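You operate a simulated robot arm through the tools that you are given. There is no shell and no other tool. Be economical: measure what you need, move in short steps, check, and stop when the job is done.

You run a simulated two-armed robot. Do the job below in one go: nothing can be reset, and whatever is moved stays where it is left.

TASK
Turn the aerial gain dial to +5 dB. Press the solo key ten to switch it up. Press the mute key eleven to switch it on. Press the mute key twelve to switch it up. Fetch the wooden dust brush and set it on top of the basic filter. Put the petra name tab on the binder nook of the side shelf. Fetch the ten amp fuse and stand it on the packing side of the trunk top. The order is free. Set down upright: ten amp fuse.

It is judged by the outcome, as a careful person would: the job done as asked, and still so three seconds after it is handed in. It fails if anything else is knocked over, pushed out of place, dropped, spilled or broken.

THE ROBOT
Two 7-joint arms with two-finger parallel grippers on one trunk, on a base that drives. Base frame: it is fixed to the floor where the robot stands at the start and does not move with it; the origin is under the middle of the robot, x ahead of it, y to its left, z up. Units: m, rad, N and s.
The left shoulder is at the start at [0.05, 0.161, 1.173], the right one opposite. With the tool pointing down near the work surface each hand reaches from about 0.1 to 0.34 m from the robot's upright axis, wherever it stands, measured 20 degrees to its own side. Places, roughly: aerial gain dial [0.7, 0, 0.9]; basic filter [-1.75, 0, 1]; binder nook of the side shelf (24x63 cm) [0.38, 1.7, 0.7]; mute key eleven [0.3, 2, 0.8]; mute key twelve [0.3, 1.9, 0.8]; packing side of the trunk top [-1.5, -1.8, 0.8]; petra name tab [0, 1.5, 0.5]; solo key ten [0.3, 2, 0.9]; ten amp fuse [0.25, 1.25, 0.75]; wooden dust brush (6x3x5 cm) [0.2, 1.7, 0.4]. Payload 3.43 kg a hand.
The tool frame of a hand sits at the grasp point between the pads (the TCP): z along the fingers, y along the line on which they close. The tips reach 0.03 m beyond it. Largest opening 0.094 m; finger width 0.028, thickness 0.01; the body of the gripper, 0.05 by 0.096 m, starts 0.055 m behind the TCP.
Orientation is that of the tool frame in the base frame, as a unit quaternion [x, y, z, w]. With the fingers straight down and closing along the base's y, the tool's x points along the base's -x, its y along +y and its z along -z.

THE INTERFACE
- The arms move only by the tool move_arm. It takes "left_steps", "right_steps" or both (then of equal length, played together; a hand with none holds still); each is a list of rows, each a list of 6 numbers: the shift along the tool's x, y, z in m, then the turn, a rotation vector about the tool's x, y, z in rad. In form: [[x, y, z, rx, ry, rz], ...]. A call has 1 to 10 rows; each row shifts and turns the commanded pose from where the row before left it, along the tool's axes as they then stand. "left_jaw" and "right_jaw" are, for a hand that has rows, the finger opening in m, from 0 to 0.094, set as the call begins (left out, the last holds). Rows are played at 5 a second. More than 0.05 m and 0.15 rad between two rows, or a gripper value outside its range, and nothing of the call is played. A pose out of reach is approached as far as the arm can. The call stops where the force on the tool passes 40 N (or 10 N more than at its start, if that is more) or the arm is blocked; 0.2 s more then pass. The fingers move at their own pace (about 0.045 m/s each) and stop on an object; they squeeze with about 24 N. The grip force told is the motor's: it shows also when the fingers shut on nothing. Time passes only in rows, and 0.2 s behind the last, so rows that do not move let the fingers close. It gives the time, the measured TCP pose, the force on the tool (base axes), the opening and the grip force at its end, in the units of the frame above (readings bear some noise), with the torque about the TCP (base axes, N m) and any sound that the robot's microphone picked up.
- Cameras (640 x 400 px; columns grow to the right, rows downward): "scene" is now at [0.131, 0.0059, 1.3093]; the picture's right is [0.04, -1.00, 0.00], its down [-0.44, -0.02, -0.90] and it looks along [0.90, 0.04, -0.44] (base axes); focal length 278 px, centre (320, 200). "left" rides on the left gripper at [0.076, -0.014, -0.103] in its tool frame; the picture's right is [0.18, 0.98, 0.00], its down [-0.75, 0.14, -0.64] and it looks along [-0.63, 0.12, 0.77] (tool axes); focal length 243 px, centre (320, 200). "right" rides on the right gripper at [0.076, 0.014, -0.102] in its tool frame; the picture's right is [-0.18, 0.98, 0.00], its down [-0.75, -0.14, -0.64] and it looks along [-0.63, -0.12, 0.77] (tool axes); focal length 243 px, centre (320, 200). There is no depth. A picture from a camera that has moved, and an enlarged one, comes with that camera's place and axes in the base frame and with its lens.
- capture(camera): a new picture of that camera. No time passes.
- slide_trunk(by): slides the trunk up (or, below 0, down) by that many m; the arms and the scene camera ride with it, the base frame stays. It gives what a move gives, with no picture.
- roll_base(legs): drives the robot by 1 to 6 legs, each [ahead, left, turn to the left] in m, m and rad, along the robot's own axes; the way and the turn of a leg run together, so that a leg with both is an arc; at most 1.5 m and 3.142 rad a leg. The arms and the cameras ride along, it lands a little off, and it stops where it bumps. It gives what a move gives.
- head_to(pan, tilt): turns the head with the scene camera to pan (to the left, within 1.396 rad either way) and tilt (down, from -0.506 to 1.204), counted from straight ahead of the robot. It gives what a move gives.
- close_up(camera, box): a new picture of the part [left, top, right, bottom] of that camera's present view, enlarged. No time passes.
- finish_job(): hands the job in; it is judged then, once.

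Work in short steps. Places have to be worked out from the pictures, the camera data and where the tool is seen: move nearer, look again, correct. Check each grasp and each placing, and mend what went wrong. You have 165 turns and 122 pictures in all, those below and enlarged ones among them. Open the grippers and draw the arms clear of the work before you hand the job in, unless the task says otherwise; then end with one line.

The tools are called after "Emit:" by a JSON object that holds its "name" and its "arguments". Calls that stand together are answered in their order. move_arm: Moves the arms, as the interface text tells. Its arguments: {"type":"object","properties":{"left_steps":{"type":"array"},"left_jaw":{"type":"number"},"right_steps":{"type":"array"},"right_jaw":{"type":"number"}},"required":[]} The other tools are called the same way: slide_trunk (by) slides the trunk up or down; roll_base (legs) drives the base; head_to (pan, tilt) turns the head that bears the scene camera; capture (camera) takes a picture; close_up (camera, box) takes an enlarged picture of a part of a camera's view; finish_job () hands the job in.

At the start:

```text
clock: 0.0
left_eef_pos: [0.3735, 0.1694, 1.1563]
left_tcp_rot: [0.0, 1.0, 0.0, 0.001]
left_wrist_force: [0.4, 1.4, 0.1]
left_wrist_torque: [0.0, 0.01, 0.02]
left_finger_gap: 0.094
left_grasp_force: 0.0
right_eef_pos: [0.3703, -0.1745, 1.116]
right_tcp_rot: [-0.001, 1.0, -0.001, 0.0]
right_wrist_force: [-0.6, 1.0, -0.5]
right_wrist_torque: [0.0, -0.02, 0.01]
right_finger_gap: 0.0942
right_grasp_force: 0.1
trunk travel left (down, up): [-0.2, 0.067]
robot x, y, heading: [0.0034, 0.0055, -0.003]
head pan, tilt: [0.044, 0.459]
```

scene: 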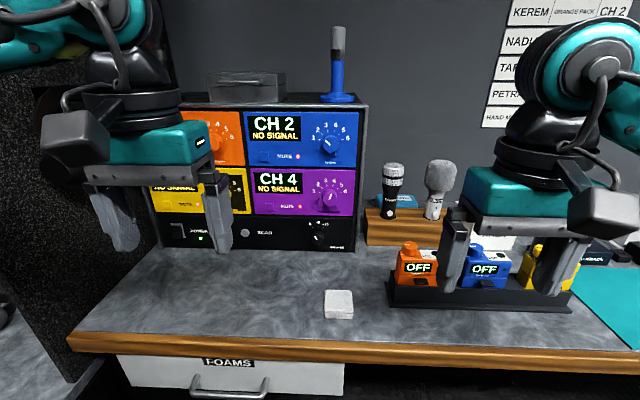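
right: 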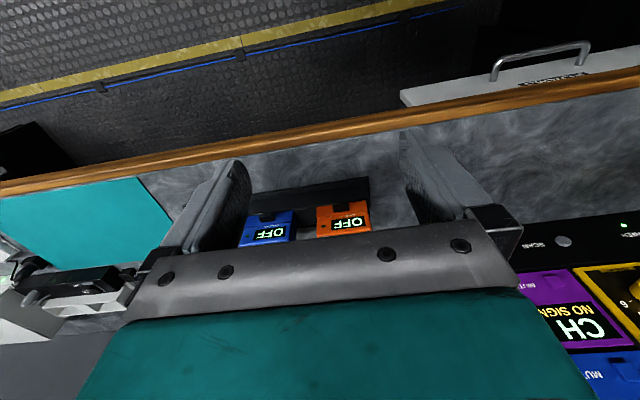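
left: 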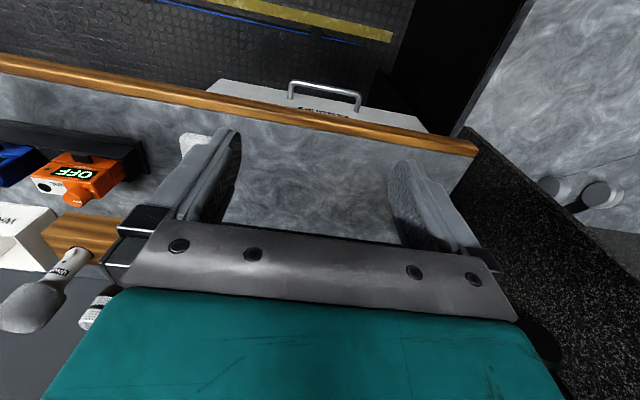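

The dial seems to be the one at the lower right of the black panel of the rack. I enlarge it to read its scale.

Emit:
{"name": "close_up", "arguments": {"camera": "scene", "box": [230, 200, 370, 260]}}

Emit:
{"name": "head_to", "arguments": {"pan": 1.3, "tilt": 0.5}}

Emit:
{"name": "capture", "arguments": {"camera": "scene"}}

```text
4.57 times, centred on (300, 230) of scene
camera zoom: at [0.131, 0.0059, 1.3093], right [0.04, -1.0, 0.0], down [-0.44, -0.02, -0.9], along [0.9, 0.04, -0.44], focal length 1273 px, centre (411, 63)
```

zoom: 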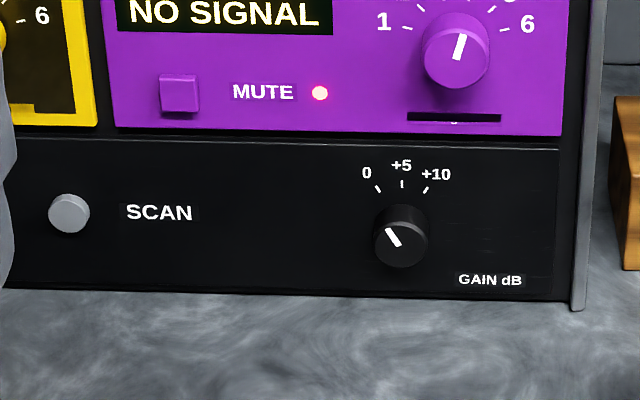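

```text
clock: 1.4
left_eef_pos: [0.3732, 0.1689, 1.156]
left_tcp_rot: [-0.001, 1.0, 0.0, 0.001]
left_wrist_force: [1.0, -0.1, 0.5]
left_wrist_torque: [0.0, 0.02, 0.02]
left_finger_gap: 0.094
left_grasp_force: 0.0
right_eef_pos: [0.3701, -0.1745, 1.1163]
right_tcp_rot: [-0.001, 1.0, 0.0, 0.0]
right_wrist_force: [2.0, 0.1, -0.2]
right_wrist_torque: [0.02, -0.03, -0.02]
right_finger_gap: 0.0941
right_grasp_force: 0.0
trunk travel left (down, up): [-0.2, 0.067]
robot x, y, heading: [-0.002, -0.0047, 0.004]
head pan, tilt: [1.3, 0.499]
```

```text
117 pictures are left
camera scene: at [0.0637, 0.0897, 1.3056], right [0.96, -0.27, 0.0], down [-0.13, -0.46, -0.88], along [0.24, 0.85, -0.48], focal length 278 px, centre (320, 200)
```

scene: 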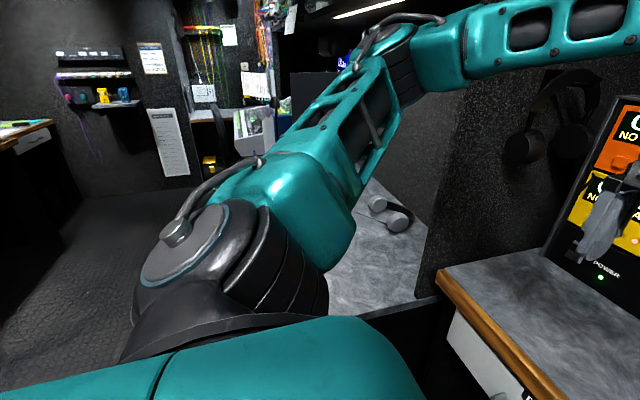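

The dial pointer stands at "0", left of +5, and the knob sits low over the bench, so the hand should come in level with its camera on top. I roll the left wrist first to see whether that turn is possible.

Emit:
{"name": "move_arm", "arguments": {"left_steps": [[0, 0, 0, 0, 0, 0.15], [0, 0, 0, 0, 0, 0.15], [0, 0, 0, 0, 0, 0.15], [0, 0, 0, 0, 0, 0.15], [0, 0, 0, 0, 0, 0.15], [0, 0, 0, 0, 0, 0.15], [0, 0, 0, 0, 0, 0.15], [0, 0, 0, 0, 0, 0.15], [0, 0, 0, 0, 0, 0.15], [0, 0, 0, 0, 0, 0.15]]}}

Emit:
{"name": "head_to", "arguments": {"pan": 0.0, "tilt": 0.5}}

Emit:
{"name": "capture", "arguments": {"camera": "scene"}}

```text
clock: 3.6
left_eef_pos: [0.3093, 0.1222, 1.1464]
left_tcp_rot: [0.681, 0.732, 0.0, 0.001]
left_wrist_force: [0.0, -0.2, 0.6]
left_wrist_torque: [-0.04, -0.01, 0.04]
left_finger_gap: 0.0937
left_grasp_force: 0.0
left hand out of reach, approached as far as the arm can: row 8, 9, 10
right_eef_pos: [0.3707, -0.1747, 1.116]
right_tcp_rot: [0.0, 1.0, 0.001, -0.001]
right_wrist_force: [-0.4, 0.3, -0.5]
right_wrist_torque: [0.01, 0.0, 0.0]
right_finger_gap: 0.0937
right_grasp_force: 0.0
trunk travel left (down, up): [-0.2, 0.067]
robot x, y, heading: [-0.0004, 0.0027, -0.003]
head pan, tilt: [1.3, 0.499]
```

```text
clock: 5.1
left_eef_pos: [0.3102, 0.1233, 1.1472]
left_tcp_rot: [0.679, 0.734, 0.001, 0.001]
left_wrist_force: [0.0, -0.7, -0.3]
left_wrist_torque: [-0.03, 0.0, 0.01]
left_finger_gap: 0.0938
left_grasp_force: 0.0
right_eef_pos: [0.37, -0.1752, 1.1161]
right_tcp_rot: [0.0, 1.0, -0.001, 0.0]
right_wrist_force: [0.5, 0.4, 0.4]
right_wrist_torque: [0.02, 0.0, 0.0]
right_finger_gap: 0.094
right_grasp_force: 0.2
trunk travel left (down, up): [-0.2, 0.067]
robot x, y, heading: [-0.0012, -0.0021, -0.004]
head pan, tilt: [0.0, 0.499]
```

```text
116 pictures are left
camera scene: at [0.1303, 0.0021, 1.3056], right [0.0, -1.0, 0.0], down [-0.48, 0.0, -0.88], along [0.88, 0.0, -0.48], focal length 278 px, centre (320, 200)
```

scene: 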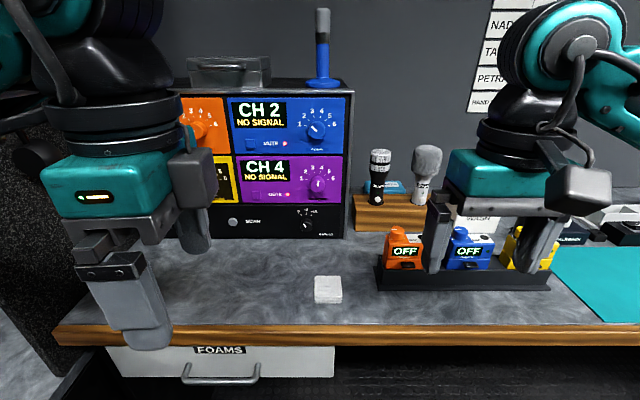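

The wrist cannot roll that far, so I'll instead come in steeply from above with the fingers pitched about 35° forward. I undo the roll, then pitch.

Emit:
{"name": "move_arm", "arguments": {"left_steps": [[0, 0, 0, 0, 0, -0.15], [0, 0, 0, 0, 0, -0.15], [0, 0, 0, 0, 0, -0.15], [0, 0, 0, 0, 0, -0.15], [0, 0, 0, 0, 0, -0.15], [0, 0, 0, 0, 0, -0.15], [0, 0, 0, 0, 0, -0.15], [0, 0, 0, 0, 0, -0.15], [0, 0, 0, 0, 0, -0.15], [0, 0, 0, 0, 0, -0.15]]}}

Emit:
{"name": "move_arm", "arguments": {"left_steps": [[0, 0, 0, 0, -0.122, 0], [0, 0, 0, 0, -0.122, 0], [0, 0, 0, 0, -0.122, 0], [0, 0, 0, 0, -0.122, 0], [0, 0, 0, 0, -0.122, 0]]}}

Emit:
{"name": "roll_base", "arguments": {"legs": [[0, -0.13, 0]]}}

Emit:
{"name": "capture", "arguments": {"camera": "left"}}

Emit:
{"name": "capture", "arguments": {"camera": "scene"}}

```text
clock: 7.3
left_eef_pos: [0.3097, 0.1242, 1.1465]
left_tcp_rot: [-0.003, 1.0, 0.0, 0.001]
left_wrist_force: [0.7, -0.2, 0.6]
left_wrist_torque: [-0.01, -0.03, -0.03]
left_finger_gap: 0.0941
left_grasp_force: 0.0
right_eef_pos: [0.3711, -0.1751, 1.1161]
right_tcp_rot: [-0.001, 1.0, 0.0, 0.0]
right_wrist_force: [0.0, -0.4, -0.5]
right_wrist_torque: [-0.01, -0.01, 0.0]
right_finger_gap: 0.0942
right_grasp_force: 0.1
trunk travel left (down, up): [-0.2, 0.067]
robot x, y, heading: [0.0011, -0.0044, 0.0]
head pan, tilt: [0.0, 0.499]
```

```text
clock: 8.5
left_eef_pos: [0.3089, 0.1233, 1.1485]
left_tcp_rot: [-0.002, 0.953, 0.0, 0.303]
left_wrist_force: [-0.3, -0.2, -0.2]
left_wrist_torque: [0.08, 0.03, 0.01]
left_finger_gap: 0.0938
left_grasp_force: 0.0
right_eef_pos: [0.3702, -0.1743, 1.1163]
right_tcp_rot: [0.0, 1.0, 0.0, 0.0]
right_wrist_force: [-0.3, 0.3, 0.0]
right_wrist_torque: [0.01, 0.03, -0.03]
right_finger_gap: 0.0938
right_grasp_force: 0.0
trunk travel left (down, up): [-0.2, 0.067]
robot x, y, heading: [-0.0016, -0.0014, -0.001]
head pan, tilt: [0.0, 0.499]
```

```text
clock: 10.3
left_eef_pos: [0.3095, -0.0061, 1.1476]
left_tcp_rot: [-0.001, 0.954, 0.001, 0.301]
left_wrist_force: [-0.1, 0.3, -0.2]
left_wrist_torque: [-0.01, -0.01, -0.05]
left_finger_gap: 0.0938
left_grasp_force: 0.1
right_eef_pos: [0.3714, -0.3049, 1.1161]
right_tcp_rot: [0.0, 1.0, 0.001, -0.001]
right_wrist_force: [-0.1, 0.5, -0.3]
right_wrist_torque: [0.03, -0.01, 0.02]
right_finger_gap: 0.0942
right_grasp_force: 0.1
trunk travel left (down, up): [-0.2, 0.067]
robot x, y, heading: [0.0002, -0.1306, -0.002]
head pan, tilt: [0.0, 0.499]
```

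```text
115 pictures are left
camera left: at [0.1886, -0.022, 1.1872], right [-0.15, 0.98, -0.11], down [0.25, 0.14, 0.96], along [0.96, 0.12, -0.27], focal length 243 px, centre (320, 200)
```

left: 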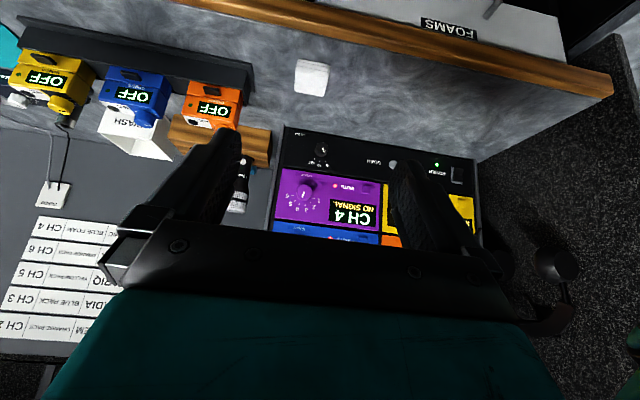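

```text
114 pictures are left
camera scene: at [0.1303, -0.1291, 1.3056], right [0.0, -1.0, 0.0], down [-0.48, 0.0, -0.88], along [0.88, 0.0, -0.48], focal length 278 px, centre (320, 200)
```

scene: 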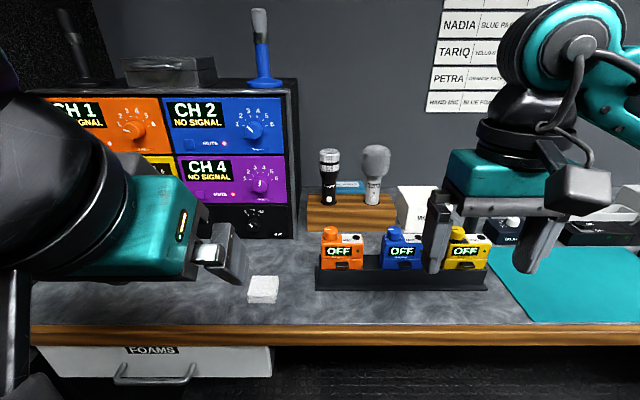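

Triangulating puts the knob face near (0.70, 0.033, 0.925). I bring the left hand in front of and above it with a partly open gripper.

Emit:
{"name": "move_arm", "arguments": {"left_steps": [[-0.014, 0.0049, 0.0387, 0, 0, 0], [-0.014, 0.0049, 0.0387, 0, 0, 0], [-0.014, 0.0049, 0.0387, 0, 0, 0], [-0.014, 0.0049, 0.0387, 0, 0, 0], [-0.014, 0.0049, 0.0387, 0, 0, 0], [-0.014, 0.0049, 0.0387, 0, 0, 0], [-0.014, 0.0049, 0.0387, 0, 0, 0], [-0.014, 0.0049, 0.0387, 0, 0, 0]], "left_jaw": 0.06}}

Emit:
{"name": "capture", "arguments": {"camera": "left"}}

Emit:
{"name": "capture", "arguments": {"camera": "scene"}}

```text
clock: 12.1
left_eef_pos: [0.5823, 0.0297, 0.959]
left_tcp_rot: [0.0, 0.954, 0.0, 0.301]
left_wrist_force: [0.1, 0.8, 0.4]
left_wrist_torque: [-0.02, 0.0, 0.0]
left_finger_gap: 0.0601
left_grasp_force: 0.2
right_eef_pos: [0.3707, -0.3054, 1.1152]
right_tcp_rot: [0.0, 1.0, 0.0, 0.0]
right_wrist_force: [-0.2, -0.2, 0.1]
right_wrist_torque: [0.01, -0.01, -0.01]
right_finger_gap: 0.0941
right_grasp_force: 0.0
trunk travel left (down, up): [-0.2, 0.067]
robot x, y, heading: [0.0015, -0.133, -0.001]
head pan, tilt: [0.0, 0.499]
```

```text
113 pictures are left
camera left: at [0.4609, 0.0153, 0.9981], right [-0.15, 0.98, -0.11], down [0.25, 0.14, 0.96], along [0.96, 0.12, -0.27], focal length 243 px, centre (320, 200)
```

left: 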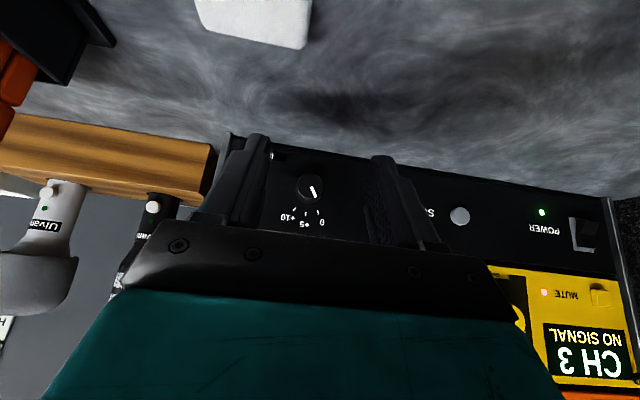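

```text
112 pictures are left
camera scene: at [0.1307, -0.1288, 1.3055], right [0.0, -1.0, 0.0], down [-0.48, 0.0, -0.88], along [0.88, 0.0, -0.48], focal length 278 px, centre (320, 200)
```

scene: 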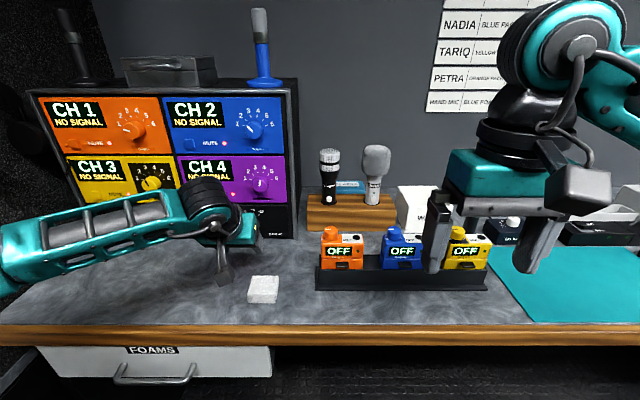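

Knob reads at about (0.70, 0.036, 0.919), bench at about 0.867. I close in so the tips straddle the knob just short of it.

Emit:
{"name": "move_arm", "arguments": {"left_steps": [[-0.018, 0.002, 0.0207, 0, 0, 0], [-0.018, 0.002, 0.0207, 0, 0, 0], [-0.018, 0.002, 0.0207, 0, 0, 0]]}}

Emit:
{"name": "capture", "arguments": {"camera": "left"}}

```text
clock: 12.9
left_eef_pos: [0.6597, 0.0369, 0.9374]
left_tcp_rot: [-0.001, 0.954, 0.0, 0.301]
left_wrist_force: [-0.6, -0.7, 0.2]
left_wrist_torque: [0.01, 0.03, 0.01]
left_finger_gap: 0.0601
left_grasp_force: 0.1
right_eef_pos: [0.3709, -0.3043, 1.1154]
right_tcp_rot: [0.0, 1.0, 0.0, 0.0]
right_wrist_force: [-0.4, 0.6, 0.0]
right_wrist_torque: [0.0, 0.02, -0.02]
right_finger_gap: 0.094
right_grasp_force: 0.2
trunk travel left (down, up): [-0.2, 0.067]
robot x, y, heading: [-0.0025, -0.1307, -0.004]
head pan, tilt: [0.0, 0.499]
```

```text
111 pictures are left
camera left: at [0.5393, 0.0223, 0.9769], right [-0.15, 0.98, -0.11], down [0.25, 0.14, 0.96], along [0.96, 0.12, -0.27], focal length 243 px, centre (320, 200)
```

left: 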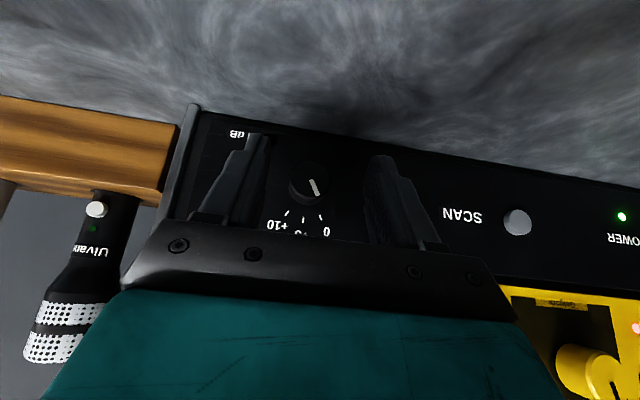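

The knob lies centred between the fingers. I advance in small steps along base x until the tips are beside the knob.

Emit:
{"name": "move_arm", "arguments": {"left_steps": [[-0.0065, 0, 0.0046, 0, 0, 0], [-0.0065, 0, 0.0046, 0, 0, 0], [-0.0065, 0, 0.0046, 0, 0, 0]]}}

Emit:
{"name": "close_up", "arguments": {"camera": "left", "box": [220, 100, 420, 225]}}

```text
clock: 13.7
left_eef_pos: [0.6831, 0.0383, 0.9367]
left_tcp_rot: [-0.002, 0.954, 0.0, 0.3]
left_wrist_force: [-0.4, 0.1, -0.6]
left_wrist_torque: [0.01, 0.0, 0.01]
left_finger_gap: 0.0598
left_grasp_force: 0.0
right_eef_pos: [0.3704, -0.3054, 1.1158]
right_tcp_rot: [0.0, 1.0, 0.0, 0.0]
right_wrist_force: [-0.2, 0.0, -0.5]
right_wrist_torque: [-0.03, 0.01, -0.02]
right_finger_gap: 0.0941
right_grasp_force: 0.0
trunk travel left (down, up): [-0.2, 0.067]
robot x, y, heading: [0.0011, -0.1331, -0.004]
head pan, tilt: [0.0, 0.499]
```

```text
3.20 times, centred on (320, 162) of left
camera zoom: at [0.5625, 0.0231, 0.9762], right [-0.15, 0.98, -0.11], down [0.25, 0.14, 0.96], along [0.96, 0.12, -0.27], focal length 776 px, centre (320, 320)
```

zoom: 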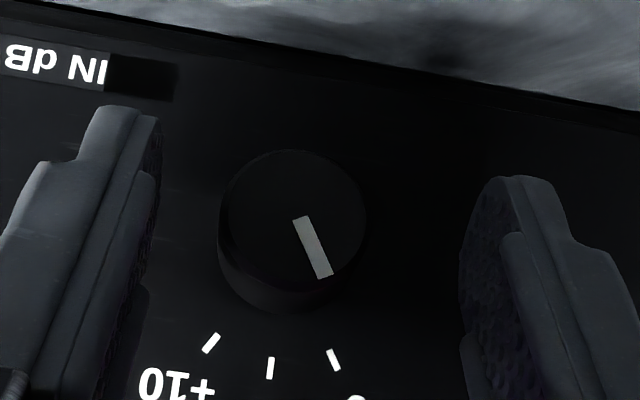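

No contact yet and the panel is still a bit further. I advance another ~2 cm in small steps; the force stop guards.

Emit:
{"name": "move_arm", "arguments": {"left_steps": [[-0.0041, 0, 0.0029, 0, 0, 0], [-0.0041, 0, 0.0029, 0, 0, 0], [-0.0041, 0, 0.0029, 0, 0, 0]]}}

Emit:
{"name": "close_up", "arguments": {"camera": "left", "box": [220, 100, 420, 225]}}

```text
clock: 14.5
left_eef_pos: [0.6953, 0.0378, 0.9381]
left_tcp_rot: [-0.002, 0.954, 0.001, 0.3]
left_wrist_force: [-19.7, 1.4, 3.2]
left_wrist_torque: [-0.17, 0.26, -0.29]
left_finger_gap: 0.0594
left_grasp_force: 0.0
right_eef_pos: [0.3686, -0.3061, 1.1169]
right_tcp_rot: [0.0, 1.0, 0.001, 0.001]
right_wrist_force: [0.1, -0.2, 0.1]
right_wrist_torque: [0.0, -0.01, -0.02]
right_finger_gap: 0.0942
right_grasp_force: 0.1
trunk travel left (down, up): [-0.2, 0.067]
robot x, y, heading: [-0.0007, -0.1307, 0.0]
head pan, tilt: [0.0, 0.499]
```

```text
3.20 times, centred on (320, 162) of left
camera zoom: at [0.5739, 0.0234, 0.9775], right [-0.15, 0.98, -0.11], down [0.25, 0.14, 0.96], along [0.96, 0.12, -0.27], focal length 776 px, centre (320, 320)
```

zoom: 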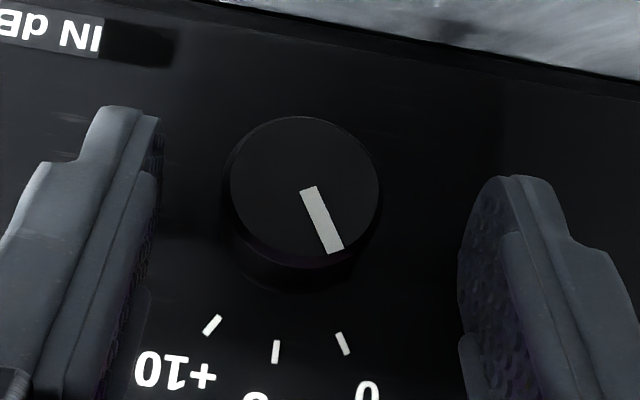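

The tips touched the panel (20 N), so the panel is near x 0.724 and the knob centre near (0.035, 0.916). I back off 3 mm, lower 8 mm, and close on the knob.

Emit:
{"name": "move_arm", "arguments": {"left_steps": [[0.007, -0.003, 0.0048, 0, 0, 0]]}}

Emit:
{"name": "move_arm", "arguments": {"left_steps": [[0, 0, 0, 0, 0, 0], [0, 0, 0, 0, 0, 0], [0, 0, 0, 0, 0, 0], [0, 0, 0, 0, 0, 0]], "left_jaw": 0.01}}

Emit:
{"name": "close_up", "arguments": {"camera": "left", "box": [220, 100, 420, 225]}}

```text
clock: 14.9
left_eef_pos: [0.6945, 0.0352, 0.9283]
left_tcp_rot: [-0.002, 0.953, 0.0, 0.302]
left_wrist_force: [-3.6, 0.6, 1.0]
left_wrist_torque: [-0.03, 0.03, -0.09]
left_finger_gap: 0.0591
left_grasp_force: 0.0
right_eef_pos: [0.3711, -0.3052, 1.1152]
right_tcp_rot: [0.001, 1.0, 0.0, -0.001]
right_wrist_force: [0.6, 0.1, 0.3]
right_wrist_torque: [-0.02, 0.0, -0.03]
right_finger_gap: 0.0938
right_grasp_force: 0.0
trunk travel left (down, up): [-0.2, 0.067]
robot x, y, heading: [-0.0006, -0.135, 0.001]
head pan, tilt: [0.0, 0.499]
```

```text
clock: 15.9
left_eef_pos: [0.6942, 0.034, 0.9282]
left_tcp_rot: [-0.001, 0.954, 0.0, 0.301]
left_wrist_force: [1.9, -3.9, -2.2]
left_wrist_torque: [-0.04, -0.79, -0.06]
left_finger_gap: 0.0294
left_grasp_force: 45.2
right_eef_pos: [0.3694, -0.306, 1.1156]
right_tcp_rot: [0.0, 1.0, 0.0, 0.0]
right_wrist_force: [-0.3, -0.9, 0.3]
right_wrist_torque: [0.03, -0.02, 0.02]
right_finger_gap: 0.0938
right_grasp_force: 0.1
trunk travel left (down, up): [-0.2, 0.067]
robot x, y, heading: [-0.0046, -0.13, -0.001]
head pan, tilt: [0.0, 0.499]
```

```text
3.20 times, centred on (320, 162) of left
camera zoom: at [0.5736, 0.0198, 0.9681], right [-0.15, 0.98, -0.11], down [0.25, 0.14, 0.96], along [0.96, 0.12, -0.27], focal length 776 px, centre (320, 320)
```

zoom: 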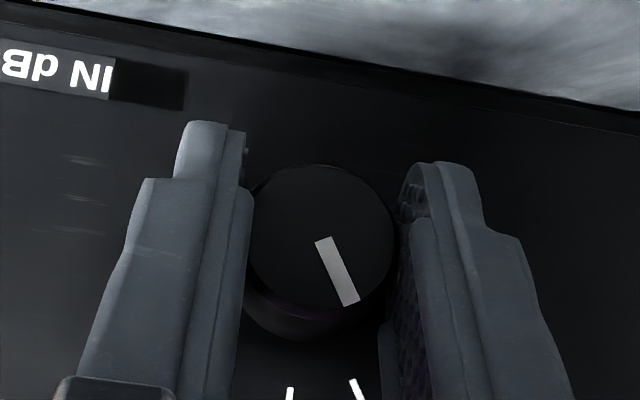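

The knob is gripped (0.029 m). I now turn clockwise about the knob axis by 0.52 rad, with the matching small arc.

Emit:
{"name": "move_arm", "arguments": {"left_steps": [[0, -0.0013, 0, -0.085, 0, 0.06], [0, -0.0013, 0, -0.085, 0, 0.06], [0, -0.0013, 0, -0.085, 0, 0.06], [0, -0.0013, 0, -0.085, 0, 0.06], [0, -0.0013, 0, -0.085, 0, 0.06]]}}

Emit:
{"name": "capture", "arguments": {"camera": "left"}}

```text
clock: 17.1
left_eef_pos: [0.6934, 0.0288, 0.9269]
left_tcp_rot: [0.079, 0.922, 0.245, 0.29]
left_wrist_force: [2.0, -6.0, -10.0]
left_wrist_torque: [-0.08, -0.54, 0.25]
left_finger_gap: 0.0293
left_grasp_force: 44.6
right_eef_pos: [0.372, -0.3063, 1.1145]
right_tcp_rot: [-0.001, 1.0, 0.001, -0.001]
right_wrist_force: [-0.3, -0.6, 0.5]
right_wrist_torque: [-0.03, -0.05, -0.01]
right_finger_gap: 0.0939
right_grasp_force: 0.1
trunk travel left (down, up): [-0.2, 0.067]
robot x, y, heading: [-0.0031, -0.1327, -0.001]
head pan, tilt: [0.0, 0.499]
```

```text
107 pictures are left
camera left: at [0.5738, -0.0036, 0.9548], right [-0.15, 0.91, 0.4], down [0.25, -0.35, 0.9], along [0.96, 0.23, -0.17], focal length 243 px, centre (320, 200)
```

left: 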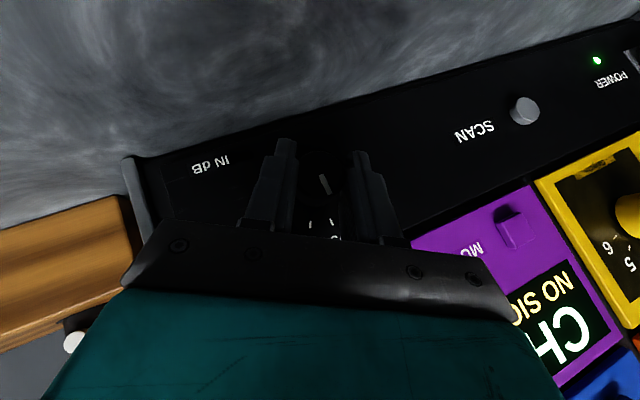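

The pointer turned with the hand. I release, back straight out, and check it.

Emit:
{"name": "move_arm", "arguments": {"left_steps": [[0, 0, 0, 0, 0, 0], [0, 0, 0, 0, 0, 0], [0, 0, 0, 0, 0, 0]], "left_jaw": 0.06}}

Emit:
{"name": "move_arm", "arguments": {"left_steps": [[0.02, 0, -0.0141, 0, 0, 0], [0.02, 0, -0.0141, 0, 0, 0], [0.02, 0, -0.0141, 0, 0, 0]]}}

Emit:
{"name": "close_up", "arguments": {"camera": "left", "box": [220, 100, 420, 225]}}

```text
clock: 17.9
left_eef_pos: [0.6944, 0.0308, 0.93]
left_tcp_rot: [0.078, 0.922, 0.244, 0.291]
left_wrist_force: [-0.6, -0.5, -0.3]
left_wrist_torque: [-0.02, 0.03, -0.03]
left_finger_gap: 0.0603
left_grasp_force: 0.1
right_eef_pos: [0.3698, -0.3069, 1.1163]
right_tcp_rot: [0.0, 1.0, -0.001, -0.001]
right_wrist_force: [-0.2, 0.0, -0.8]
right_wrist_torque: [-0.02, 0.0, -0.01]
right_finger_gap: 0.0941
right_grasp_force: 0.2
trunk travel left (down, up): [-0.2, 0.067]
robot x, y, heading: [-0.0011, -0.13, -0.002]
head pan, tilt: [0.0, 0.499]
```

```text
clock: 18.7
left_eef_pos: [0.6193, 0.0291, 0.9311]
left_tcp_rot: [0.077, 0.922, 0.245, 0.291]
left_wrist_force: [-0.3, 0.2, -0.1]
left_wrist_torque: [-0.01, 0.01, -0.01]
left_finger_gap: 0.0597
left_grasp_force: 0.0
right_eef_pos: [0.3694, -0.3051, 1.1159]
right_tcp_rot: [0.0, 1.0, 0.0, 0.0]
right_wrist_force: [0.3, -0.1, -0.1]
right_wrist_torque: [0.02, 0.0, 0.01]
right_finger_gap: 0.0939
right_grasp_force: 0.1
trunk travel left (down, up): [-0.2, 0.067]
robot x, y, heading: [-0.0022, -0.1286, -0.001]
head pan, tilt: [0.0, 0.499]
```

```text
3.20 times, centred on (320, 162) of left
camera zoom: at [0.4986, -0.0032, 0.9575], right [-0.15, 0.91, 0.4], down [0.25, -0.35, 0.9], along [0.96, 0.23, -0.17], focal length 776 px, centre (320, 320)
```

zoom: 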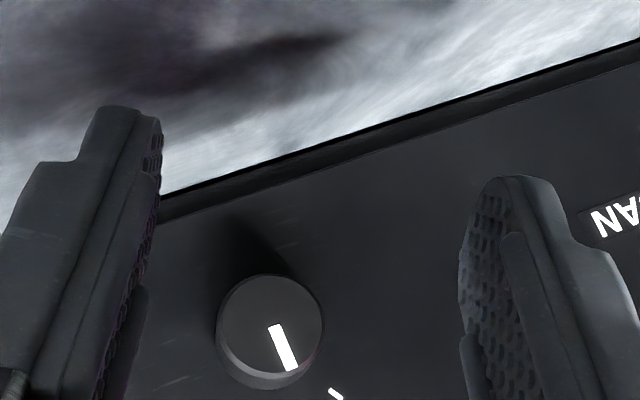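

The pointer looks near vertical, but I'll verify from a straight view. I undo the roll while backing away and view with the scene camera.

Emit:
{"name": "move_arm", "arguments": {"left_steps": [[0.02, 0, -0.03, 0.085, 0, -0.06], [0.02, 0, -0.03, 0.085, 0, -0.06], [0.02, 0, -0.03, 0.085, 0, -0.06], [0.01, 0, -0.04, 0.085, 0, -0.06], [0, 0, -0.04, 0.085, 0, -0.06], [0, 0, -0.04, 0, 0, 0]]}}

Emit:
{"name": "close_up", "arguments": {"camera": "scene", "box": [220, 190, 300, 240]}}

Emit:
{"name": "close_up", "arguments": {"camera": "left", "box": [240, 100, 400, 200]}}

```text
clock: 20.1
left_eef_pos: [0.4442, 0.0024, 1.0591]
left_tcp_rot: [-0.002, 0.954, 0.0, 0.301]
left_wrist_force: [-0.7, 0.8, -0.8]
left_wrist_torque: [-0.02, 0.01, -0.02]
left_finger_gap: 0.0601
left_grasp_force: 0.1
right_eef_pos: [0.371, -0.3063, 1.1165]
right_tcp_rot: [0.0, 1.0, 0.001, 0.0]
right_wrist_force: [-0.1, 0.2, 1.1]
right_wrist_torque: [-0.01, 0.02, -0.04]
right_finger_gap: 0.0943
right_grasp_force: 0.0
trunk travel left (down, up): [-0.2, 0.067]
robot x, y, heading: [0.0005, -0.1279, 0.003]
head pan, tilt: [0.0, 0.499]
```

```text
8.00 times, centred on (260, 215) of scene
camera zoom: at [0.13, -0.129, 1.3056], right [0.0, -1.0, 0.0], down [-0.48, 0.0, -0.88], along [0.88, 0.0, -0.48], focal length 2228 px, centre (800, 80)
```

zoom: 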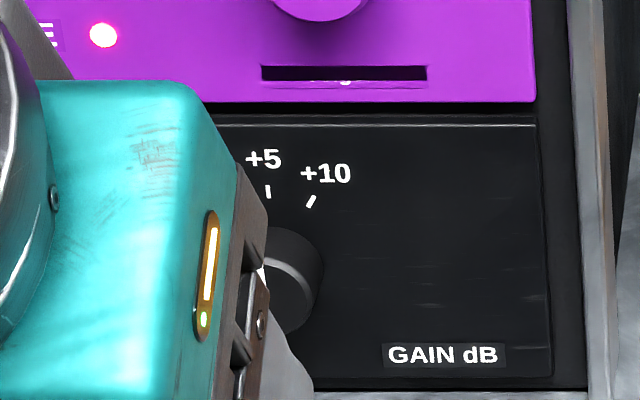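

```text
4.00 times, centred on (320, 150) of left
camera zoom: at [0.3232, -0.0142, 1.0983], right [-0.15, 0.98, -0.11], down [0.25, 0.14, 0.96], along [0.96, 0.12, -0.27], focal length 970 px, centre (320, 400)
```

zoom: 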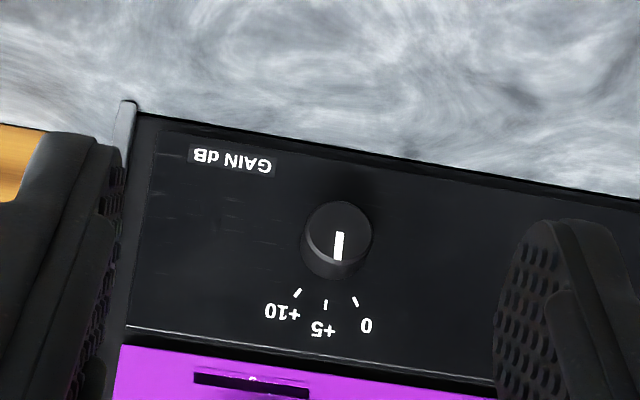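

The pointer appears a few degrees short of +5. I move the hand aside for a frontal check with the scene camera.

Emit:
{"name": "move_arm", "arguments": {"left_steps": [[0, 0.04, -0.03, 0, 0, 0], [0, 0.04, -0.03, 0, 0, 0], [0, 0.04, -0.03, 0, 0, 0]]}}

Emit:
{"name": "close_up", "arguments": {"camera": "scene", "box": [220, 190, 300, 240]}}

```text
clock: 20.9
left_eef_pos: [0.392, 0.126, 1.1309]
left_tcp_rot: [-0.001, 0.954, 0.0, 0.3]
left_wrist_force: [0.3, -0.8, -0.1]
left_wrist_torque: [0.02, 0.01, -0.03]
left_finger_gap: 0.0599
left_grasp_force: 0.0
right_eef_pos: [0.3694, -0.3054, 1.1156]
right_tcp_rot: [0.001, 1.0, -0.001, 0.001]
right_wrist_force: [-0.9, -1.1, -0.7]
right_wrist_torque: [0.04, -0.04, 0.01]
right_finger_gap: 0.0939
right_grasp_force: 0.1
trunk travel left (down, up): [-0.2, 0.067]
robot x, y, heading: [0.0032, -0.1316, 0.004]
head pan, tilt: [0.0, 0.499]
```

```text
8.00 times, centred on (260, 215) of scene
camera zoom: at [0.1297, -0.1282, 1.3057], right [0.0, -1.0, 0.0], down [-0.48, 0.0, -0.88], along [0.88, 0.0, -0.48], focal length 2228 px, centre (800, 80)
```

zoom: 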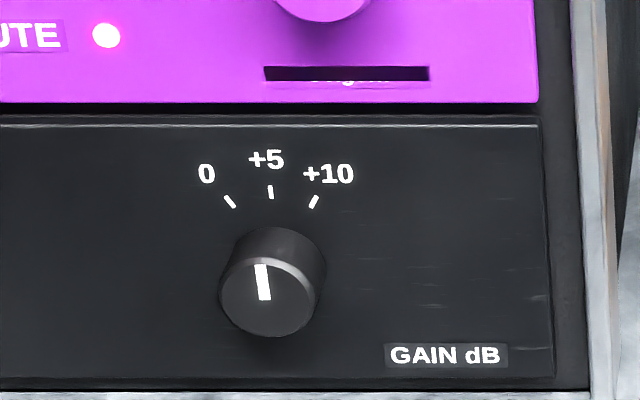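

It sits about 6–7° short. I go back, regrip and turn 0.115 rad more.

Emit:
{"name": "move_arm", "arguments": {"left_steps": [[-0.0128, -0.0114, 0.04, 0, 0, 0], [-0.0128, -0.0114, 0.04, 0, 0, 0], [-0.0128, -0.0114, 0.04, 0, 0, 0], [-0.0128, -0.0114, 0.04, 0, 0, 0], [-0.0128, -0.0114, 0.04, 0, 0, 0], [-0.0128, -0.0114, 0.04, 0, 0, 0], [-0.0128, -0.0114, 0.04, 0, 0, 0], [-0.0128, -0.0114, 0.04, 0, 0, 0]]}}

Emit:
{"name": "move_arm", "arguments": {"left_steps": [[-0.0135, 0, 0.0095, 0, 0, 0], [-0.0135, 0, 0.0095, 0, 0, 0]]}}

Emit:
{"name": "capture", "arguments": {"camera": "left"}}

```text
clock: 22.7
left_eef_pos: [0.6595, 0.0335, 0.9251]
left_tcp_rot: [-0.001, 0.954, 0.0, 0.301]
left_wrist_force: [0.3, 0.4, -0.1]
left_wrist_torque: [0.03, 0.01, -0.03]
left_finger_gap: 0.0599
left_grasp_force: 0.0
right_eef_pos: [0.3709, -0.3055, 1.1164]
right_tcp_rot: [0.0, 1.0, 0.001, 0.0]
right_wrist_force: [-0.9, 0.3, 0.1]
right_wrist_torque: [-0.02, 0.0, 0.04]
right_finger_gap: 0.0941
right_grasp_force: 0.1
trunk travel left (down, up): [-0.2, 0.067]
robot x, y, heading: [-0.0015, -0.1321, 0.002]
head pan, tilt: [0.0, 0.499]
```

```text
clock: 23.3
left_eef_pos: [0.6909, 0.0317, 0.926]
left_tcp_rot: [0.0, 0.954, 0.0, 0.301]
left_wrist_force: [0.7, 0.4, 0.2]
left_wrist_torque: [0.0, 0.03, 0.01]
left_finger_gap: 0.06
left_grasp_force: 0.0
right_eef_pos: [0.3707, -0.3057, 1.1161]
right_tcp_rot: [0.0, 1.0, 0.0, 0.0]
right_wrist_force: [0.1, 0.9, 0.4]
right_wrist_torque: [0.01, 0.0, -0.01]
right_finger_gap: 0.0939
right_grasp_force: 0.1
trunk travel left (down, up): [-0.2, 0.067]
robot x, y, heading: [-0.0002, -0.1271, 0.0]
head pan, tilt: [0.0, 0.499]
```

```text
102 pictures are left
camera left: at [0.5709, 0.0177, 0.9653], right [-0.15, 0.98, -0.11], down [0.25, 0.14, 0.96], along [0.96, 0.12, -0.27], focal length 243 px, centre (320, 200)
```

left: 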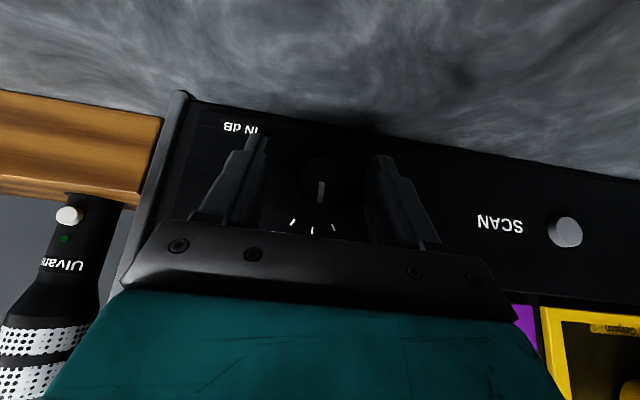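

The knob lies between the fingers again. I shift 2 mm left, forward 3 mm, close, turn 0.12 rad, then release and back away.

Emit:
{"name": "move_arm", "arguments": {"left_steps": [[-0.003, 0.002, 0.001, 0, 0, 0], [0, 0, 0, 0, 0, 0], [0, 0, 0, 0, 0, 0], [0, 0, 0, 0, 0, 0], [0, 0, 0, 0, 0, 0]], "left_jaw": 0.01}}

Emit:
{"name": "move_arm", "arguments": {"left_steps": [[0, -0.0008, 0, -0.05, 0, 0.035], [0, -0.0008, 0, -0.05, 0, 0.035], [0, 0, 0, 0, 0, 0]]}}

Emit:
{"name": "move_arm", "arguments": {"left_steps": [[0, 0, 0, 0, 0, 0], [0, 0, 0, 0, 0, 0], [0, 0, 0, 0, 0, 0]], "left_jaw": 0.06}}

Emit:
{"name": "move_arm", "arguments": {"left_steps": [[0.02, 0, -0.0141, 0, 0, 0], [0.02, 0, -0.0141, 0, 0, 0], [0.02, 0, -0.0141, 0, 0, 0], [0.01, 0.02, -0.04, 0.05, 0, -0.035], [0.01, 0.02, -0.04, 0.05, 0, -0.035], [0.0, 0.03, -0.04, 0, 0, 0], [0.0, 0.03, -0.04, 0, 0, 0], [0.0, 0.03, -0.04, 0, 0, 0], [0.0, 0.03, -0.04, 0, 0, 0]]}}

Emit:
{"name": "close_up", "arguments": {"camera": "scene", "box": [220, 190, 300, 240]}}

```text
clock: 24.5
left_eef_pos: [0.6946, 0.0333, 0.9268]
left_tcp_rot: [0.0, 0.954, -0.001, 0.301]
left_wrist_force: [-0.8, -3.2, -0.8]
left_wrist_torque: [-0.03, -0.07, -0.31]
left_finger_gap: 0.0294
left_grasp_force: 45.0
right_eef_pos: [0.3705, -0.306, 1.1168]
right_tcp_rot: [0.0, 1.0, 0.001, 0.0]
right_wrist_force: [0.8, -0.1, -0.3]
right_wrist_torque: [-0.02, -0.01, -0.03]
right_finger_gap: 0.0939
right_grasp_force: 0.1
trunk travel left (down, up): [-0.2, 0.067]
robot x, y, heading: [0.0005, -0.1323, -0.002]
head pan, tilt: [0.0, 0.499]
```

```text
clock: 25.3
left_eef_pos: [0.6942, 0.0339, 0.9273]
left_tcp_rot: [0.017, 0.952, 0.058, 0.3]
left_wrist_force: [-3.3, -8.8, -3.3]
left_wrist_torque: [-0.1, -0.53, 0.15]
left_finger_gap: 0.0296
left_grasp_force: 45.2
right_eef_pos: [0.3696, -0.3061, 1.1149]
right_tcp_rot: [0.0, 1.0, 0.001, 0.001]
right_wrist_force: [-0.1, -0.1, 0.0]
right_wrist_torque: [0.05, 0.0, 0.0]
right_finger_gap: 0.094
right_grasp_force: 0.0
trunk travel left (down, up): [-0.2, 0.067]
robot x, y, heading: [-0.0004, -0.127, 0.004]
head pan, tilt: [0.0, 0.499]
```

```text
clock: 26.1
left_eef_pos: [0.6951, 0.0351, 0.929]
left_tcp_rot: [0.018, 0.952, 0.058, 0.301]
left_wrist_force: [-5.0, 2.8, 3.2]
left_wrist_torque: [-0.02, 0.05, -0.09]
left_finger_gap: 0.0584
left_grasp_force: 0.0
right_eef_pos: [0.3696, -0.3065, 1.1169]
right_tcp_rot: [0.0, 1.0, 0.0, 0.001]
right_wrist_force: [0.3, 0.3, -0.5]
right_wrist_torque: [0.04, -0.01, -0.04]
right_finger_gap: 0.094
right_grasp_force: 0.0
trunk travel left (down, up): [-0.2, 0.067]
robot x, y, heading: [0.0025, -0.1292, -0.001]
head pan, tilt: [0.0, 0.499]
```

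```text
clock: 28.1
left_eef_pos: [0.4706, 0.1879, 1.1174]
left_tcp_rot: [0.0, 0.954, -0.001, 0.301]
left_wrist_force: [-0.2, 0.5, 0.6]
left_wrist_torque: [-0.02, -0.01, -0.01]
left_finger_gap: 0.0602
left_grasp_force: 0.1
right_eef_pos: [0.3705, -0.3049, 1.1161]
right_tcp_rot: [0.001, 1.0, 0.001, 0.001]
right_wrist_force: [-0.3, 0.9, 0.9]
right_wrist_torque: [-0.01, -0.02, -0.01]
right_finger_gap: 0.094
right_grasp_force: 0.1
trunk travel left (down, up): [-0.2, 0.067]
robot x, y, heading: [0.0021, -0.1337, 0.003]
head pan, tilt: [0.0, 0.499]
```

```text
8.00 times, centred on (260, 215) of scene
camera zoom: at [0.1297, -0.1285, 1.3057], right [0.0, -1.0, 0.0], down [-0.48, 0.0, -0.88], along [0.88, 0.0, -0.48], focal length 2228 px, centre (800, 80)
```

zoom: 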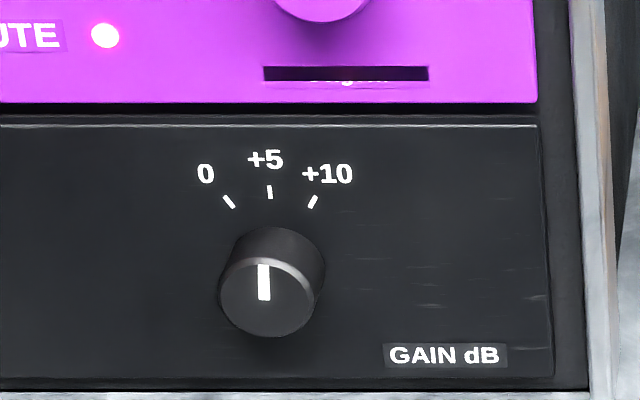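

The pointer now lines up with +5. I restore the left hand's pitch and pull it in, back the robot off, then look to the left.

Emit:
{"name": "move_arm", "arguments": {"left_steps": [[0, 0, -0.03, 0, 0.122, 0], [0, 0, -0.03, 0, 0.122, 0], [0.03, 0, 0, 0, 0.122, 0], [0.03, 0, 0, 0, 0.122, 0], [0.03, 0, 0, 0, 0.122, 0], [0.03, 0, 0, 0, 0, 0]]}}

Emit:
{"name": "roll_base", "arguments": {"legs": [[-0.3, 0, 0], [0, 0, 1.571]]}}

Emit:
{"name": "head_to", "arguments": {"pan": 0.0, "tilt": 0.45}}

Emit:
{"name": "capture", "arguments": {"camera": "scene"}}

```text
clock: 29.5
left_eef_pos: [0.3196, 0.1893, 1.1454]
left_tcp_rot: [0.0, 1.0, -0.001, 0.0]
left_wrist_force: [0.1, 0.7, 0.0]
left_wrist_torque: [0.01, -0.03, 0.01]
left_finger_gap: 0.0598
left_grasp_force: 0.1
right_eef_pos: [0.3695, -0.3054, 1.1165]
right_tcp_rot: [0.0, 1.0, 0.0, 0.001]
right_wrist_force: [0.5, 0.0, 0.9]
right_wrist_torque: [-0.02, -0.03, 0.0]
right_finger_gap: 0.0941
right_grasp_force: 0.0
trunk travel left (down, up): [-0.2, 0.067]
robot x, y, heading: [-0.0024, -0.1313, -0.001]
head pan, tilt: [0.0, 0.499]
```

```text
clock: 35.4
left_eef_pos: [-0.6138, 0.1958, 1.146]
left_tcp_rot: [-0.703, 0.711, 0.001, 0.001]
left_wrist_force: [0.4, -0.5, 1.1]
left_wrist_torque: [-0.01, 0.0, -0.04]
left_finger_gap: 0.0599
left_grasp_force: 0.1
right_eef_pos: [-0.1199, 0.2391, 1.1148]
right_tcp_rot: [-0.702, 0.712, 0.0, 0.0]
right_wrist_force: [-0.2, 1.0, 0.5]
right_wrist_torque: [0.02, 0.01, 0.01]
right_finger_gap: 0.0939
right_grasp_force: 0.0
trunk travel left (down, up): [-0.2, 0.067]
robot x, y, heading: [-0.2962, -0.1289, 1.556]
head pan, tilt: [0.0, 0.499]
```

```text
clock: 36.0
left_eef_pos: [-0.6134, 0.1956, 1.1467]
left_tcp_rot: [-0.702, 0.712, 0.001, 0.001]
left_wrist_force: [0.6, -0.2, 0.2]
left_wrist_torque: [-0.01, 0.02, 0.01]
left_finger_gap: 0.06
left_grasp_force: 0.0
right_eef_pos: [-0.118, 0.2386, 1.1158]
right_tcp_rot: [-0.702, 0.712, 0.0, 0.0]
right_wrist_force: [0.1, -0.2, 0.5]
right_wrist_torque: [-0.01, 0.01, -0.01]
right_finger_gap: 0.0937
right_grasp_force: 0.0
trunk travel left (down, up): [-0.2, 0.067]
robot x, y, heading: [-0.2935, -0.132, 1.558]
head pan, tilt: [0.0, 0.45]
```

```text
100 pictures are left
camera scene: at [-0.2976, 0.0045, 1.31], right [1.0, -0.01, 0.0], down [-0.01, -0.44, -0.9], along [0.01, 0.9, -0.44], focal length 278 px, centre (320, 200)
```

scene: 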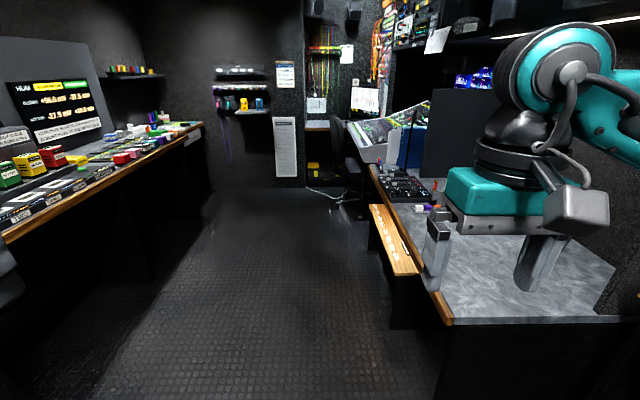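

The corridor is clear; the console bench is on the right. I drive ahead along it, turn to face +x and look.

Emit:
{"name": "roll_base", "arguments": {"legs": [[1.4, 0.1, 0], [0, 0, -1.556]]}}

Emit:
{"name": "capture", "arguments": {"camera": "scene"}}

Emit:
{"name": "head_to", "arguments": {"pan": 0.5, "tilt": 0.6}}

Emit:
{"name": "capture", "arguments": {"camera": "scene"}}

```text
clock: 46.6
left_eef_pos: [-0.0633, 1.5602, 1.1454]
left_tcp_rot: [-0.002, 1.0, 0.0, 0.0]
left_wrist_force: [-0.2, 0.0, -0.1]
left_wrist_torque: [0.01, -0.02, -0.05]
left_finger_gap: 0.0601
left_grasp_force: 0.1
right_eef_pos: [-0.0119, 1.0647, 1.117]
right_tcp_rot: [-0.002, 1.0, 0.0, 0.001]
right_wrist_force: [-0.3, -0.1, -0.4]
right_wrist_torque: [-0.01, 0.01, -0.02]
right_finger_gap: 0.094
right_grasp_force: 0.0
trunk travel left (down, up): [-0.2, 0.067]
robot x, y, heading: [-0.3811, 1.2383, 0.009]
head pan, tilt: [0.0, 0.45]
```

```text
99 pictures are left
camera scene: at [-0.2514, 1.2412, 1.3101], right [0.0, -1.0, 0.0], down [-0.44, 0.0, -0.9], along [0.9, 0.0, -0.44], focal length 278 px, centre (320, 200)
```

scene: 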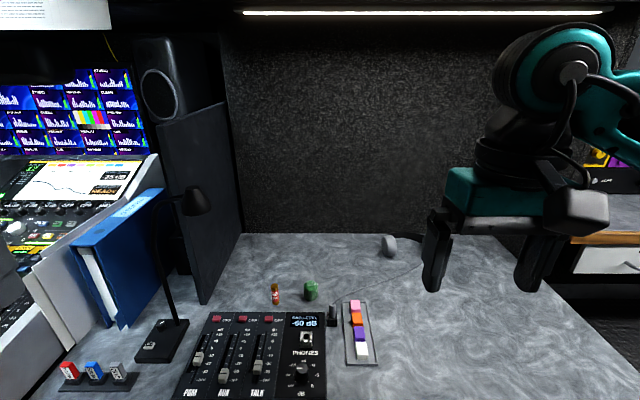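

```text
clock: 47.6
left_eef_pos: [-0.0638, 1.5593, 1.1455]
left_tcp_rot: [-0.002, 1.0, 0.0, 0.0]
left_wrist_force: [0.0, 0.4, -0.3]
left_wrist_torque: [-0.03, 0.02, 0.01]
left_finger_gap: 0.06
left_grasp_force: 0.1
right_eef_pos: [-0.0116, 1.0641, 1.116]
right_tcp_rot: [-0.002, 1.0, 0.0, -0.001]
right_wrist_force: [0.0, -0.6, -0.4]
right_wrist_torque: [-0.02, 0.03, -0.02]
right_finger_gap: 0.0939
right_grasp_force: 0.1
trunk travel left (down, up): [-0.2, 0.067]
robot x, y, heading: [-0.3832, 1.2348, 0.002]
head pan, tilt: [0.499, 0.6]
```

```text
98 pictures are left
camera scene: at [-0.2658, 1.2834, 1.2965], right [0.48, -0.88, 0.0], down [-0.5, -0.27, -0.83], along [0.72, 0.4, -0.56], focal length 278 px, centre (320, 200)
```

scene: 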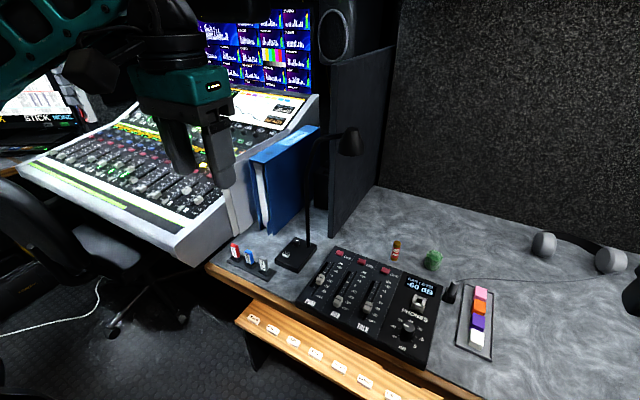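

I zoom in on the items: the tabs on the ledge, the small holders, and the orange object near the stated fuse place.

Emit:
{"name": "close_up", "arguments": {"camera": "scene", "box": [210, 220, 450, 370]}}

Emit:
{"name": "close_up", "arguments": {"camera": "scene", "box": [230, 300, 430, 400]}}

Emit:
{"name": "close_up", "arguments": {"camera": "scene", "box": [30, 90, 330, 270]}}

```text
2.67 times, centred on (330, 295) of scene
camera zoom: at [-0.2658, 1.2834, 1.2965], right [0.48, -0.88, 0.0], down [-0.5, -0.27, -0.83], along [0.72, 0.4, -0.56], focal length 743 px, centre (293, -53)
```

zoom: 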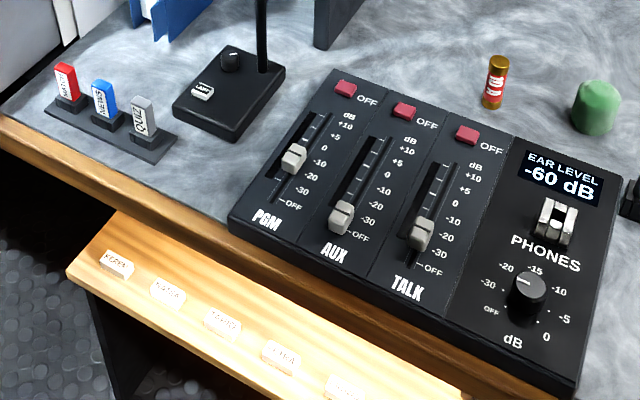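

```text
3.20 times, centred on (330, 350) of scene
camera zoom: at [-0.2658, 1.2834, 1.2965], right [0.48, -0.88, 0.0], down [-0.5, -0.27, -0.83], along [0.72, 0.4, -0.56], focal length 891 px, centre (288, -280)
```

zoom: 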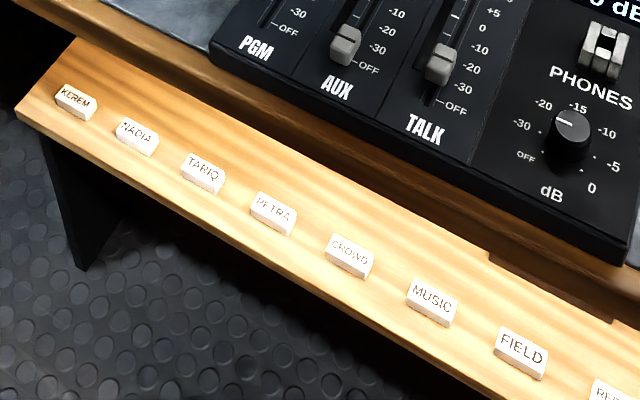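

```text
2.13 times, centred on (180, 180) of scene
camera zoom: at [-0.2658, 1.2834, 1.2965], right [0.48, -0.88, 0.0], down [-0.5, -0.27, -0.83], along [0.72, 0.4, -0.56], focal length 594 px, centre (619, 243)
```

zoom: 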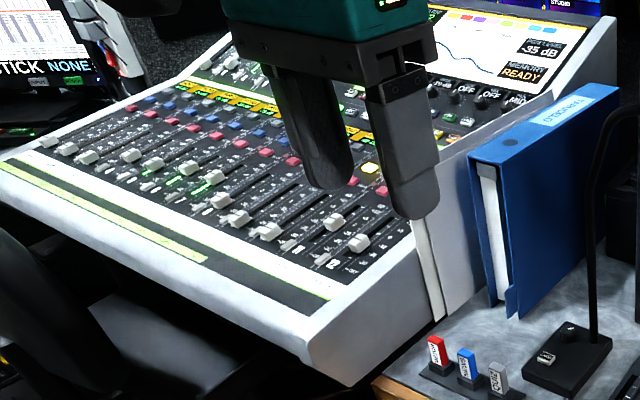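

PETRA is the fourth tab on the ledge, and the fuse is the gold cartridge with the red band. I look with the left hand camera, which hangs near the tabs.

Emit:
{"name": "capture", "arguments": {"camera": "left"}}

```text
94 pictures are left
camera left: at [-0.1389, 1.5445, 1.2472], right [-0.19, 0.98, 0.0], down [0.75, 0.15, 0.64], along [0.63, 0.12, -0.77], focal length 243 px, centre (320, 200)
```

left: 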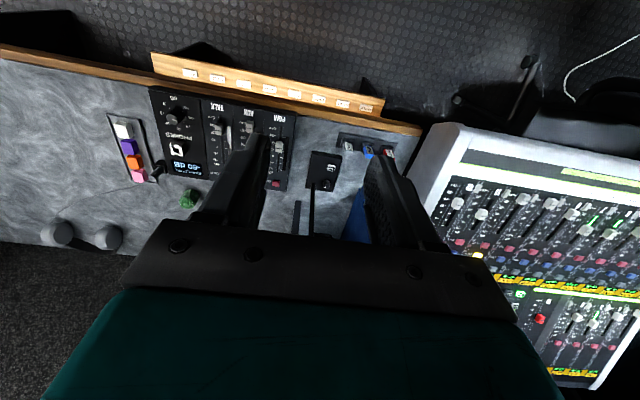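

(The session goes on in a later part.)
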